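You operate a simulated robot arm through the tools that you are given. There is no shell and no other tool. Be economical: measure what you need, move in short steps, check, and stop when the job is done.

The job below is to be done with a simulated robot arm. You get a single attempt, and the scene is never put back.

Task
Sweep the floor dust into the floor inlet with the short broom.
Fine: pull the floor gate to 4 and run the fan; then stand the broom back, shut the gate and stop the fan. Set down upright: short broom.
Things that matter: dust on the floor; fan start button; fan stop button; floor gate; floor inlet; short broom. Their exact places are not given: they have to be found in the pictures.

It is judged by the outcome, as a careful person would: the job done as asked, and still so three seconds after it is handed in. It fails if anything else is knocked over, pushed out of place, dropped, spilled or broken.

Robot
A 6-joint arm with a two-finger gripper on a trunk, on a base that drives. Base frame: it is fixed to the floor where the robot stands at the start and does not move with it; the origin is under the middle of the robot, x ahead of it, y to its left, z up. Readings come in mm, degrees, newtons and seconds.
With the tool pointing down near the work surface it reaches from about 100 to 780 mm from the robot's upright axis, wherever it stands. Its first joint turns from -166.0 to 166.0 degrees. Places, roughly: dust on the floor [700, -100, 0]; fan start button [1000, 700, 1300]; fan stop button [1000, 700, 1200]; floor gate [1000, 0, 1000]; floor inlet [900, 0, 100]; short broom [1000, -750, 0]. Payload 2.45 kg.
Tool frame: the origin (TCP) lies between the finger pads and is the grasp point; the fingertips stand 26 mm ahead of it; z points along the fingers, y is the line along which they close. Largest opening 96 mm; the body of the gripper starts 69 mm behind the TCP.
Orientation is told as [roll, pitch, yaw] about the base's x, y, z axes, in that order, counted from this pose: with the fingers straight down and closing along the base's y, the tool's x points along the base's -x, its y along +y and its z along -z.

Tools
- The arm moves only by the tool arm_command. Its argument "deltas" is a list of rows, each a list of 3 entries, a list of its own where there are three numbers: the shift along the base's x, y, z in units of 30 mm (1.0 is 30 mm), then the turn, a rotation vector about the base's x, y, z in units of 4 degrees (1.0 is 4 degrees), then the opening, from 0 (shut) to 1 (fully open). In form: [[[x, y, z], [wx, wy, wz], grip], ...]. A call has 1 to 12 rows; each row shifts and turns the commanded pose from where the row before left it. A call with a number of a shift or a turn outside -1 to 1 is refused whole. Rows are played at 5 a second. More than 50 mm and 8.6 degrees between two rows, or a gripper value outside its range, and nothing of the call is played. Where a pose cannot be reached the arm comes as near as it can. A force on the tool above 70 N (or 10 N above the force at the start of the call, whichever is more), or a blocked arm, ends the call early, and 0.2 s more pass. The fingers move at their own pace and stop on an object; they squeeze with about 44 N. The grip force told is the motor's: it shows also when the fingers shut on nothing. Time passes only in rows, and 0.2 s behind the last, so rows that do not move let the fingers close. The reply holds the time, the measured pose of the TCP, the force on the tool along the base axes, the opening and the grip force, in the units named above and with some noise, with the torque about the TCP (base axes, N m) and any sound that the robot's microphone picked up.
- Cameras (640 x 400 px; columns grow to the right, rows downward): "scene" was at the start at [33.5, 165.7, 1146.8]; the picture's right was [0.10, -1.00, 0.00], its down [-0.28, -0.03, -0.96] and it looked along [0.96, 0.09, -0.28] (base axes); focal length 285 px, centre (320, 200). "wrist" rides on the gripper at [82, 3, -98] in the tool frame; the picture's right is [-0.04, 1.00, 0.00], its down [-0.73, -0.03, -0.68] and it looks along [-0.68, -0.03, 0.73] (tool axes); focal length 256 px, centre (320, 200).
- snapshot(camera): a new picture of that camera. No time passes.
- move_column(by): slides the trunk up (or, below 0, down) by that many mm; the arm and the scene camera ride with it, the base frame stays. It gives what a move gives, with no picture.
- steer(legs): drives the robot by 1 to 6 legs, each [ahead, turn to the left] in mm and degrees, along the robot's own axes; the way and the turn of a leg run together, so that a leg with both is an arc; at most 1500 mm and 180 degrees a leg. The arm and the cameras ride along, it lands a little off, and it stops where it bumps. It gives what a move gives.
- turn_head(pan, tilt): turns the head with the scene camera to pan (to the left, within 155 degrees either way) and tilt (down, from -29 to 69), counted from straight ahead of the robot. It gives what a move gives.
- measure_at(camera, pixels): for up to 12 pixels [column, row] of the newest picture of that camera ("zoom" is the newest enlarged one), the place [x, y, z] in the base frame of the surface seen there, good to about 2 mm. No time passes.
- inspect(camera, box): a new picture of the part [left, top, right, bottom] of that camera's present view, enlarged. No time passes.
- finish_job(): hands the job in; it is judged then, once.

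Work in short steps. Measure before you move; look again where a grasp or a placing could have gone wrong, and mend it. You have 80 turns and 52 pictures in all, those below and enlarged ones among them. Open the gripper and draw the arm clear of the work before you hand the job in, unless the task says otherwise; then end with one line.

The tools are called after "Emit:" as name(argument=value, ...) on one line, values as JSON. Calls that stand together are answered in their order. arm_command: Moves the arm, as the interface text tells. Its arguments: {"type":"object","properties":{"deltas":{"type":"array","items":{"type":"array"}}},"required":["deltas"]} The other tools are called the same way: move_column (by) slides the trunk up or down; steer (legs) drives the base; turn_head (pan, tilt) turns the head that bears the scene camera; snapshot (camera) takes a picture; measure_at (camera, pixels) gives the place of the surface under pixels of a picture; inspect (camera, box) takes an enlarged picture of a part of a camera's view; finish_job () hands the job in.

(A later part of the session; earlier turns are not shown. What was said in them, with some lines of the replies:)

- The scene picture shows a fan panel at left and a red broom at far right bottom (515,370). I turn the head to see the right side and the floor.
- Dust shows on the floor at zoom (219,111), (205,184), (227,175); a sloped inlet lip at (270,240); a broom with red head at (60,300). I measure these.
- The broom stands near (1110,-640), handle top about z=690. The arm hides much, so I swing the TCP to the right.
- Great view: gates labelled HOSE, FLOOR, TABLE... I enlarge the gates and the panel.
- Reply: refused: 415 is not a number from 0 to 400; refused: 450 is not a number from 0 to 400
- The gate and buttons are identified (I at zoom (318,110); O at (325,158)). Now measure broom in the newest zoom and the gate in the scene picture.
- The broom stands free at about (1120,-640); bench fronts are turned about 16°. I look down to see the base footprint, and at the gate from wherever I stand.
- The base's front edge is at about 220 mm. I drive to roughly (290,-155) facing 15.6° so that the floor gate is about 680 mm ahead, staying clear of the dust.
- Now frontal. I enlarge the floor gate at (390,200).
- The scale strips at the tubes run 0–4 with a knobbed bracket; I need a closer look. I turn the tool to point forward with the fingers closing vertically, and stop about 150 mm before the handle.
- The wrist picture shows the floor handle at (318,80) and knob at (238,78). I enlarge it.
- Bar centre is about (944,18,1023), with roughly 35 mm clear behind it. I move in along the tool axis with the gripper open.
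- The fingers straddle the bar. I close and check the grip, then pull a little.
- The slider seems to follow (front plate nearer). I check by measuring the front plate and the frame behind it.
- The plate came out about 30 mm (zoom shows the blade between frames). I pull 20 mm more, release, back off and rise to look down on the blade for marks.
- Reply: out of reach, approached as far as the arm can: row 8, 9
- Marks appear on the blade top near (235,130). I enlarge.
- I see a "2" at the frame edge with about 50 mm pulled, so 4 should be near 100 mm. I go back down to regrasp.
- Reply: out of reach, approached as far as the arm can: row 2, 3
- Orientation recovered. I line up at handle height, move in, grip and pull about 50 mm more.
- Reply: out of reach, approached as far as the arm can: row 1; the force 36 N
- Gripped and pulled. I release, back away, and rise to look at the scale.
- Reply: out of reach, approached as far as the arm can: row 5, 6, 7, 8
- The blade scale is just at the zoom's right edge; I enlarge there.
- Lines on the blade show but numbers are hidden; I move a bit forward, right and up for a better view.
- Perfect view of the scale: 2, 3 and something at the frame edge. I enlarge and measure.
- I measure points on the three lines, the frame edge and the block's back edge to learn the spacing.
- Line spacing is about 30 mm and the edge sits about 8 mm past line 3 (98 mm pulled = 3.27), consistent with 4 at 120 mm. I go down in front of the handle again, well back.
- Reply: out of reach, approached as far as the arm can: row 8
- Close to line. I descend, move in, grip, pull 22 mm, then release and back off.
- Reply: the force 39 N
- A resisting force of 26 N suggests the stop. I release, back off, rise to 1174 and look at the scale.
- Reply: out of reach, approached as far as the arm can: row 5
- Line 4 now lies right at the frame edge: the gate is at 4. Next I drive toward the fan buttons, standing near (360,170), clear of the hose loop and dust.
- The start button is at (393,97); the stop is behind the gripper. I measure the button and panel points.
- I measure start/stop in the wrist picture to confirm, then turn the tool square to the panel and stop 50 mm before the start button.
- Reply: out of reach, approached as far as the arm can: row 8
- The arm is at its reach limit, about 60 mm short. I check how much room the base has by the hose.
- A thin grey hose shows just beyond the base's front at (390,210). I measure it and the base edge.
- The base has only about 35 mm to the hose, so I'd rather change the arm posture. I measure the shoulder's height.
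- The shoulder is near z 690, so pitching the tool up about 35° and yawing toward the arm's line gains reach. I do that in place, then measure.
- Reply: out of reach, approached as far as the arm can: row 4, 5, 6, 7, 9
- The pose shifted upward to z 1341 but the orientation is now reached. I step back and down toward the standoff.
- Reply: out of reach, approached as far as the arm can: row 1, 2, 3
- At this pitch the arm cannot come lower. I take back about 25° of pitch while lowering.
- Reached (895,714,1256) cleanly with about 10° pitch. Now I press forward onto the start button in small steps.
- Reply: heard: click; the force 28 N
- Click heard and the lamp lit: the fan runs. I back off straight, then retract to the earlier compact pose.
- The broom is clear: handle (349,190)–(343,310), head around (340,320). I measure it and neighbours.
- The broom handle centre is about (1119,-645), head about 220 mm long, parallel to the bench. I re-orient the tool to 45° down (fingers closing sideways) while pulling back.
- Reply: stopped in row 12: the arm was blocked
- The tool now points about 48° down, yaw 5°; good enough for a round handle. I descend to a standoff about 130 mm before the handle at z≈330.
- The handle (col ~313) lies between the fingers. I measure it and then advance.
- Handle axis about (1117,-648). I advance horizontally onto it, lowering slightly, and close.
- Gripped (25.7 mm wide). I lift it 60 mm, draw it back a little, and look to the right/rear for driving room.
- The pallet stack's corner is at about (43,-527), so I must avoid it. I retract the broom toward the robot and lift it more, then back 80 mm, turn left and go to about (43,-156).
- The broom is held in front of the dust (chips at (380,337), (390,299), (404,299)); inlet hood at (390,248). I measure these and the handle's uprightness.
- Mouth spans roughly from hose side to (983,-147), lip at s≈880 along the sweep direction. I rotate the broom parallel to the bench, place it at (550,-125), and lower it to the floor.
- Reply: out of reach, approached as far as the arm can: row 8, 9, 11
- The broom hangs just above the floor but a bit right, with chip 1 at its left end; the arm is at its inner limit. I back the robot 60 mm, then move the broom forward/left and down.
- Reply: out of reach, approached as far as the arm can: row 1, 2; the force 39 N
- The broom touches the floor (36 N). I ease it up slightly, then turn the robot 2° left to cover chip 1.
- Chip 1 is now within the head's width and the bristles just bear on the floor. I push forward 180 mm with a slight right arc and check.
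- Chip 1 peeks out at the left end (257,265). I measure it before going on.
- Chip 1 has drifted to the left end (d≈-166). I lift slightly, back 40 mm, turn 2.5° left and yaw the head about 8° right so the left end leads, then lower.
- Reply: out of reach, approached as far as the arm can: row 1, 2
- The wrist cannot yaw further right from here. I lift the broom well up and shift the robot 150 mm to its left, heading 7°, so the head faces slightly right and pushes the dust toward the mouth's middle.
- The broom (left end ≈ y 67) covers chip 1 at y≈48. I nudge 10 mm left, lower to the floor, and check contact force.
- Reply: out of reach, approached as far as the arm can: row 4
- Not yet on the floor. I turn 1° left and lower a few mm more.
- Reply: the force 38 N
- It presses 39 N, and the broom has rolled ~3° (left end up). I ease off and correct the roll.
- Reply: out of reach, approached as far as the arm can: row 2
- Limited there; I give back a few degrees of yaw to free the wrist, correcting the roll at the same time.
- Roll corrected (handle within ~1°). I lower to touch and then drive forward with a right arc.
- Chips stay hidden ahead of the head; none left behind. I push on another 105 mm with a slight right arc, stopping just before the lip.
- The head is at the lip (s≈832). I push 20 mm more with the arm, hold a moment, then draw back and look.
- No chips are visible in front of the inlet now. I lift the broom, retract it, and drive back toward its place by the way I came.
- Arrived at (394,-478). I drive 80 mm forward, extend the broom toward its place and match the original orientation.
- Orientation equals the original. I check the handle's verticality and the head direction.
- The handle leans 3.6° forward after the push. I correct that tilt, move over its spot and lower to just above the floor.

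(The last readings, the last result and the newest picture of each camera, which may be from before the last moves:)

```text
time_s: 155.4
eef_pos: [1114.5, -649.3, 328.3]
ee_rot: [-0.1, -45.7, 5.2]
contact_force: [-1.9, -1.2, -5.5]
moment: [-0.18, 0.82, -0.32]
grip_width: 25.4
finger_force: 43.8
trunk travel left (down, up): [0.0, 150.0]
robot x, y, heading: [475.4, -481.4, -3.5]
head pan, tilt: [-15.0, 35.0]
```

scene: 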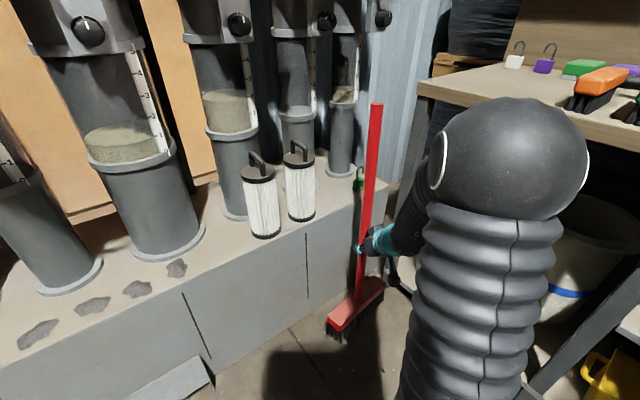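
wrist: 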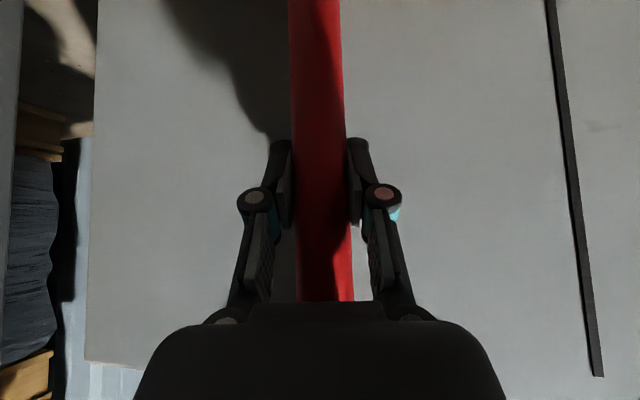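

A slight moment suggests the head brushes the bench; I pull back 7 mm and lower stepwise to contact.

Emit:
arm_command(deltas=[[[-0.24, -0.07, 0], [0, 0, 0], 0], [[0, 0, -0.3], [0, 0, 0], 0], [[0, 0, -0.15], [0, 0, 0], 0], [[0, 0, 0], [0, 0, 0], 0]])

Emit:
inspect(camera="scene", box=[280, 90, 440, 360])

Emit:
measure_at(camera="scene", pixels=[[320, 200]])

```text
time_s: 156.4
eef_pos: [1108.2, -650.4, 314.4]
ee_rot: [-0.1, -45.8, 5.2]
contact_force: [0.2, -0.4, -4.2]
moment: [0.0, -0.01, -0.03]
grip_width: 25.5
finger_force: 43.6
trunk travel left (down, up): [0.0, 150.0]
robot x, y, heading: [476.1, -478.1, -3.3]
head pan, tilt: [-15.0, 35.0]
```

```text
1.48 times, centred on (360, 225) of scene
```

zoom: 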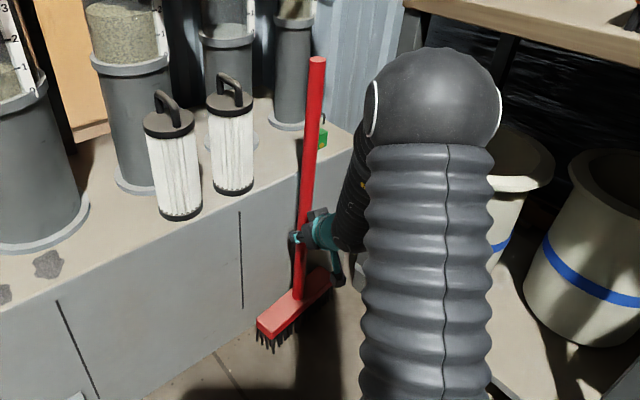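

```text
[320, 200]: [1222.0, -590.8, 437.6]
```

Free now, hanging just above the floor. I measure the handle in the zoom picture for tilt.

Emit:
measure_at(camera="zoom", pixels=[[317, 65], [314, 110], [309, 170], [306, 200], [298, 280], [299, 260], [297, 290], [312, 130]])

```text
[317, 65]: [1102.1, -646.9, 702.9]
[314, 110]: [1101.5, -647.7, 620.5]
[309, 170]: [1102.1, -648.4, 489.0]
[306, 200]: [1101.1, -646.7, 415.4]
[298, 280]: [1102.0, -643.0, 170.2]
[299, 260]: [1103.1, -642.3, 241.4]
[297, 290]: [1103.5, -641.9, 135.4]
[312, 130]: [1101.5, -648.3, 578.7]
```

The handle is vertical within half a degree. I lower until the bristles bear, then release and back off along the tool line horizontally.

Emit:
arm_command(deltas=[[[0, 0, -0.1], [0, 0, 0], 0], [[0, 0, -0.07], [0, 0, 0], 0], [[0, 0, 0], [0, 0, 0], 0]])

```text
time_s: 157.2
eef_pos: [1108.4, -650.8, 308.8]
ee_rot: [-0.1, -45.9, 5.3]
contact_force: [0.3, 0.5, -4.7]
moment: [0.0, 0.02, 0.02]
grip_width: 25.6
finger_force: 44.8
trunk travel left (down, up): [0.0, 150.0]
robot x, y, heading: [478.7, -480.6, -3.4]
head pan, tilt: [-15.0, 35.0]
```

Still hanging; I lower in 2 mm steps.

Emit:
arm_command(deltas=[[[0, 0, -0.07], [0, 0, 0], 0], [[0, 0, -0.07], [0, 0, 0], 0], [[0, 0, 0], [0, 0, 0], 0]])

```text
time_s: 158.0
eef_pos: [1107.9, -649.8, 305.2]
ee_rot: [-0.2, -45.7, 5.3]
contact_force: [-2.3, 3.2, 5.8]
moment: [-0.2, 0.75, -0.32]
grip_width: 25.5
finger_force: 44.0
trunk travel left (down, up): [0.0, 150.0]
robot x, y, heading: [478.0, -481.9, -3.6]
head pan, tilt: [-15.0, 35.0]
```

Contact. I ease 1 mm, open, wait, and retreat along -x.

Emit:
arm_command(deltas=[[[0, 0, 0.03], [0, 0, 0], 0], [[0, 0, 0], [0, 0, 0], 0.35], [[0, 0, 0], [0, 0, 0], 0.6], [[0, 0, 0], [0, 0, 0], 0.9], [[0, 0, 0], [0, 0, 0], 0.9], [[-0.6, -0.05, 0], [0, 0, 0], 0.9], [[-0.8, -0.07, 0], [0, 0, 0], 0.9], [[-0.9, -0.08, 0], [0, 0, 0], 0.9], [[-0.9, -0.08, 0], [0, 0, 0], 0.9], [[-0.9, -0.08, 0], [0, 0, 0], 0.9]])

Emit:
inspect(camera="scene", box=[160, 60, 460, 400])

```text
time_s: 160.2
eef_pos: [983.9, -661.4, 306.0]
ee_rot: [-0.1, -45.8, 5.2]
contact_force: [0.4, 0.3, 0.8]
moment: [-0.05, 0.06, 0.01]
grip_width: 86.6
finger_force: 0.0
trunk travel left (down, up): [0.0, 150.0]
robot x, y, heading: [474.0, -480.5, -3.6]
head pan, tilt: [-15.0, 35.0]
```

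```text
1.18 times, centred on (310, 230) of scene
```

zoom: 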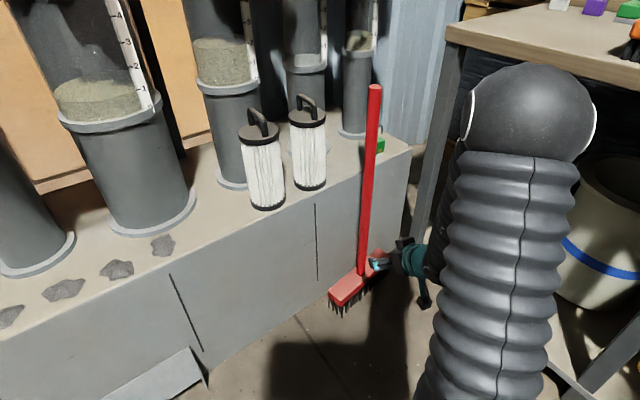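

The broom stands alone. I verify its uprightness from this picture, and that's my last picture; the rest goes by known coordinates.

Emit:
measure_at(camera="zoom", pixels=[[373, 95], [369, 150], [365, 210], [361, 260], [200, 355], [205, 375], [215, 385]])

Emit:
arm_command(deltas=[[[-0.3, 0.2, 0.9], [0, 0, 0], 0.6], [[-0.3, 0.2, 0.9], [0, 0, 0], 0.6], [[-0.3, 0.2, 0.9], [0, 0, 0], 0.6], [[-0.3, 0.2, 0.9], [0, 0, 0], 0.6], [[-0.3, 0.2, 0.9], [0, 0, 0], 0.6], [[-0.3, 0.2, 0.9], [0, 0, 0], 0.6], [[-0.3, 0.2, 0.9], [0, 0, 0], 0.6], [[-0.3, 0.2, 0.9], [0, 0, 0], 0.6], [[0, 0, 0.9], [0, 0, 0], 0.6], [[0, 0, 0.9], [0, 0, 0], 0.6], [[0, 0, 0.9], [0, 0, 0], 0.6], [[0, 0, 0.9], [0, 0, 0], 0.6]])

Emit:
move_column(by=150)

```text
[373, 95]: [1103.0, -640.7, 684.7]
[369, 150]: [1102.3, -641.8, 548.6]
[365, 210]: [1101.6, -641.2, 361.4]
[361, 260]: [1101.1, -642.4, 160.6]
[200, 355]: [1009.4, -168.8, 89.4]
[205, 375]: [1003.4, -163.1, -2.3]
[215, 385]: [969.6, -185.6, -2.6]
```

```text
time_s: 162.8
eef_pos: [912.5, -611.8, 630.2]
ee_rot: [-0.1, -45.8, 5.2]
contact_force: [-0.6, 0.8, 0.1]
moment: [0.01, -0.02, -0.03]
grip_width: 57.4
finger_force: 0.1
trunk travel left (down, up): [0.0, 150.0]
robot x, y, heading: [476.3, -481.8, -3.4]
head pan, tilt: [-15.0, 35.0]
```

```text
time_s: 164.6
eef_pos: [911.5, -613.1, 779.9]
ee_rot: [-0.2, -45.8, 5.3]
contact_force: [-0.2, 0.0, 0.5]
moment: [-0.02, 0.01, -0.02]
grip_width: 57.7
finger_force: 0.1
trunk travel left (down, up): [-150.0, 0.0]
robot x, y, heading: [477.7, -483.7, -3.6]
head pan, tilt: [-15.0, 35.0]
```

The broom is perfectly upright. I go back to the gate stand (293,-152), heading 15.6°, turning left to stay clear of the bench.

Emit:
steer(legs=[[0, 122.6], [380, 0], [0, -103.4]])

```text
time_s: 176.5
eef_pos: [730.3, -110.6, 779.4]
ee_rot: [-0.2, -45.8, 28.0]
contact_force: [0.3, 0.3, -0.3]
moment: [0.04, -0.01, 0.01]
grip_width: 57.8
finger_force: 0.0
trunk travel left (down, up): [-150.0, 0.0]
robot x, y, heading: [274.9, -160.0, 19.3]
head pan, tilt: [-15.0, 35.0]
```

At (275,-160), heading 19°. I level the tool, closed, and rise to a standoff in front of the gate handle.

Emit:
arm_command(deltas=[[[0.05, 0.22, 0.74], [0.39, -0.92, -0.227], 0], [[0.05, 0.22, 0.74], [0.39, -0.92, -0.227], 0], [[0.05, 0.22, 0.74], [0.39, -0.92, -0.227], 0], [[0.05, 0.22, 0.74], [0.39, -0.92, -0.227], 0], [[0.05, 0.22, 0.74], [0.39, -0.92, -0.227], 0], [[0.05, 0.22, 0.74], [0.39, -0.92, -0.227], 0], [[0.05, 0.22, 0.74], [0.39, -0.92, -0.227], 0], [[0.05, 0.22, 0.74], [0.39, -0.92, -0.227], 0], [[0.05, 0.22, 0.74], [0.39, -0.92, -0.227], 0], [[0.05, 0.22, 0.74], [0.39, -0.92, -0.227], 0], [[0.05, 0.22, 0.74], [0.39, -0.92, -0.227], 0], [[0, 0, 0], [0, 0, 0], 0]])

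```text
time_s: 179.1
eef_pos: [745.9, -37.7, 1023.0]
ee_rot: [31.5, -89.6, -14.1]
contact_force: [0.7, -0.1, 0.6]
moment: [0.05, 0.02, 0.01]
grip_width: 0.2
finger_force: 28.7
trunk travel left (down, up): [-150.0, 0.0]
robot x, y, heading: [277.8, -157.6, 19.1]
head pan, tilt: [-15.0, 35.0]
```

Tool level, aligned with the bar. I push forward along the gate's axis, about 170 mm.

Emit:
arm_command(deltas=[[[0.6, 0.17, 0], [0, 0, 0], 0], [[0.6, 0.17, 0], [0, 0, 0], 0], [[0.5, 0.15, 0], [0, 0, 0], 0], [[0.5, 0.15, 0], [0, 0, 0], 0], [[0.5, 0.15, 0], [0, 0, 0], 0], [[0.5, 0.15, 0], [0, 0, 0], 0], [[0.5, 0.15, 0], [0, 0, 0], 0], [[0.5, 0.15, 0], [0, 0, 0], 0], [[0.5, 0.15, 0], [0, 0, 0], 0]])

```text
time_s: 181.1
eef_pos: [887.6, 3.5, 1024.1]
ee_rot: [25.2, -89.7, -7.8]
contact_force: [-1.2, 0.5, 0.8]
moment: [0.02, 0.0, -0.04]
grip_width: 0.0
finger_force: 28.0
trunk travel left (down, up): [-150.0, 0.0]
robot x, y, heading: [275.6, -156.7, 19.2]
head pan, tilt: [-15.0, 35.0]
```

Low resistance, as when pulling. I continue until the stop resists.

Emit:
arm_command(deltas=[[[0.4, 0.12, 0], [0, 0, 0], 0], [[0.3, 0.09, 0], [0, 0, 0], 0], [[0.15, 0.045, 0], [0, 0, 0], 0], [[0.1, 0.03, 0], [0, 0, 0], 0], [[0, 0, 0], [0, 0, 0], 0]])

```text
time_s: 182.3
eef_pos: [913.5, 11.0, 1024.4]
ee_rot: [29.8, -89.7, -12.5]
contact_force: [-28.9, -6.7, -10.1]
moment: [-0.12, 0.23, 0.07]
grip_width: 5.8
finger_force: 28.2
trunk travel left (down, up): [-150.0, 0.0]
robot x, y, heading: [277.9, -158.6, 19.3]
head pan, tilt: [-15.0, 35.0]
```

Resistance of 29 N exactly at the expected shut position. One more small nudge, then withdraw.

Emit:
arm_command(deltas=[[[0.1, 0.03, 0], [0, 0, 0], 0], [[0, 0, 0], [0, 0, 0], 0]])

Emit:
arm_command(deltas=[[[-0.9, -0.28, 0], [0, 0, 0], 0], [[-0.9, -0.28, 0], [0, 0, 0], 0], [[-0.9, -0.28, 0], [0, 0, 0], 0], [[-0.9, -0.28, 0], [0, 0, 0], 0], [[-0.9, -0.28, 0.3], [0, 0, 0], 0], [[-0.9, -0.28, 0.5], [0, 0, 0], 0], [[0, 0, 0.9], [0, 0, 0], 0], [[0, 0, 0.9], [0, 0, 0], 0], [[0, 0, 0.9], [0, 0, 0], 0], [[0, 0, 0], [0, 0, 0], 0]])

```text
time_s: 182.7
eef_pos: [914.7, 11.2, 1025.1]
ee_rot: [21.7, -89.5, -4.4]
contact_force: [-36.4, -8.9, -6.5]
moment: [-0.05, 0.2, 0.11]
grip_width: 6.0
finger_force: 28.5
trunk travel left (down, up): [-150.0, 0.0]
robot x, y, heading: [278.5, -159.9, 19.3]
head pan, tilt: [-15.0, 35.0]
stopped in row 2: the force on the tool passed its limit at 75 N (the readings are from after the stop); the commanded pose is now the measured one
```

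```text
time_s: 184.9
eef_pos: [756.5, -38.6, 1127.9]
ee_rot: [16.9, -89.3, 0.4]
contact_force: [-0.4, 0.1, 0.5]
moment: [-0.02, -0.03, 0.01]
grip_width: 0.0
finger_force: 28.8
trunk travel left (down, up): [-150.0, 0.0]
robot x, y, heading: [277.4, -162.3, 19.1]
head pan, tilt: [-15.0, 35.0]
5 turns are left
```

The gate is shut. Few turns remain, so I drive straight to the fan-button stand.

Emit:
steer(legs=[[0, 57.2], [350, 0], [0, -31.3]])

```text
time_s: 191.3
eef_pos: [736.3, 497.6, 1128.4]
ee_rot: [18.5, -89.4, 24.4]
contact_force: [-0.2, -0.2, 0.2]
moment: [-0.04, -0.03, 0.0]
grip_width: 0.3
finger_force: 29.0
trunk travel left (down, up): [-150.0, 0.0]
robot x, y, heading: [359.7, 182.9, 44.8]
head pan, tilt: [-15.0, 35.0]
4 turns are left
```

Landed as planned. I move to a standoff about 40 mm before the stop button at (944,731,1187).

Emit:
arm_command(deltas=[[[0.56, 0.756, 0.218], [0, 0, 0], 0], [[0.56, 0.756, 0.218], [0, 0, 0], 0], [[0.56, 0.756, 0.218], [0, 0, 0], 0], [[0.56, 0.756, 0.218], [0, 0, 0], 0], [[0.56, 0.756, 0.218], [0, 0, 0], 0], [[0.56, 0.756, 0.218], [0, 0, 0], 0], [[0.56, 0.756, 0.218], [0, 0, 0], 0], [[0.56, 0.756, 0.218], [0, 0, 0], 0], [[0.56, 0.756, 0.218], [0, 0, 0], 0], [[0, 0, 0], [0, 0, 0], 0]])

```text
time_s: 193.5
eef_pos: [889.0, 701.8, 1186.8]
ee_rot: [19.3, -89.3, 23.6]
contact_force: [0.0, 0.3, 0.2]
moment: [0.05, -0.01, 0.0]
grip_width: 0.0
finger_force: 28.8
trunk travel left (down, up): [-150.0, 0.0]
robot x, y, heading: [357.7, 178.7, 44.9]
head pan, tilt: [-15.0, 35.0]
3 turns are left
```

At the standoff. I press along the panel normal and listen for the click.

Emit:
arm_command(deltas=[[[0.6, 0.19, 0], [0, 0, 0], 0], [[0.4, 0.12, 0], [0, 0, 0], 0], [[0.2, 0.06, 0], [0, 0, 0], 0], [[0.15, 0.045, 0], [0, 0, 0], 0], [[0.12, 0.035, 0], [0, 0, 0], 0], [[0, 0, 0], [0, 0, 0], 0]])

```text
time_s: 194.9
eef_pos: [930.5, 715.2, 1187.3]
ee_rot: [20.0, -89.5, 23.2]
contact_force: [-10.8, -5.8, -2.3]
moment: [0.04, -0.06, -0.03]
grip_width: 0.0
finger_force: 28.7
trunk travel left (down, up): [-150.0, 0.0]
robot x, y, heading: [355.8, 181.0, 44.8]
head pan, tilt: [-15.0, 35.0]
heard: click
2 turns are left
```

The click was heard: the fan is stopped. I withdraw the arm, open the gripper, and hand in.

Emit:
arm_command(deltas=[[[-0.8, -0.25, 0], [0, 0, 0], 0], [[-0.8, -0.25, 0], [0, 0, 0], 0], [[-0.7, -0.7, 0], [0, 0, 0], 0], [[-0.7, -0.7, 0], [0, 0, 0], 0], [[-0.7, -0.7, 0], [0, 0, 0], 0.5], [[-0.7, -0.7, 0], [0, 0, 0], 1], [[0, 0, 0], [0, 0, 0], 1], [[0, 0, 0], [0, 0, 0], 1]])

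Emit:
finish_job()

```text
time_s: 196.7
eef_pos: [798.3, 616.0, 1186.7]
ee_rot: [17.6, -89.3, 25.2]
contact_force: [-0.4, -0.2, 0.5]
moment: [0.0, 0.02, -0.02]
grip_width: 95.9
finger_force: 0.0
trunk travel left (down, up): [-150.0, 0.0]
robot x, y, heading: [354.2, 182.6, 44.9]
head pan, tilt: [-15.0, 35.0]
```

```text
The job is handed in.
```

I swept the dust to the floor inlet with the gate at 4 and the fan running, stood the broom back upright, shut the gate and stopped the fan. My last view of the inlet showed no dust, but the arm and shadow hid part of that floor. The gate closing and the fan stop I confirmed only by push resistance and the button's click, because my pictures had run out.
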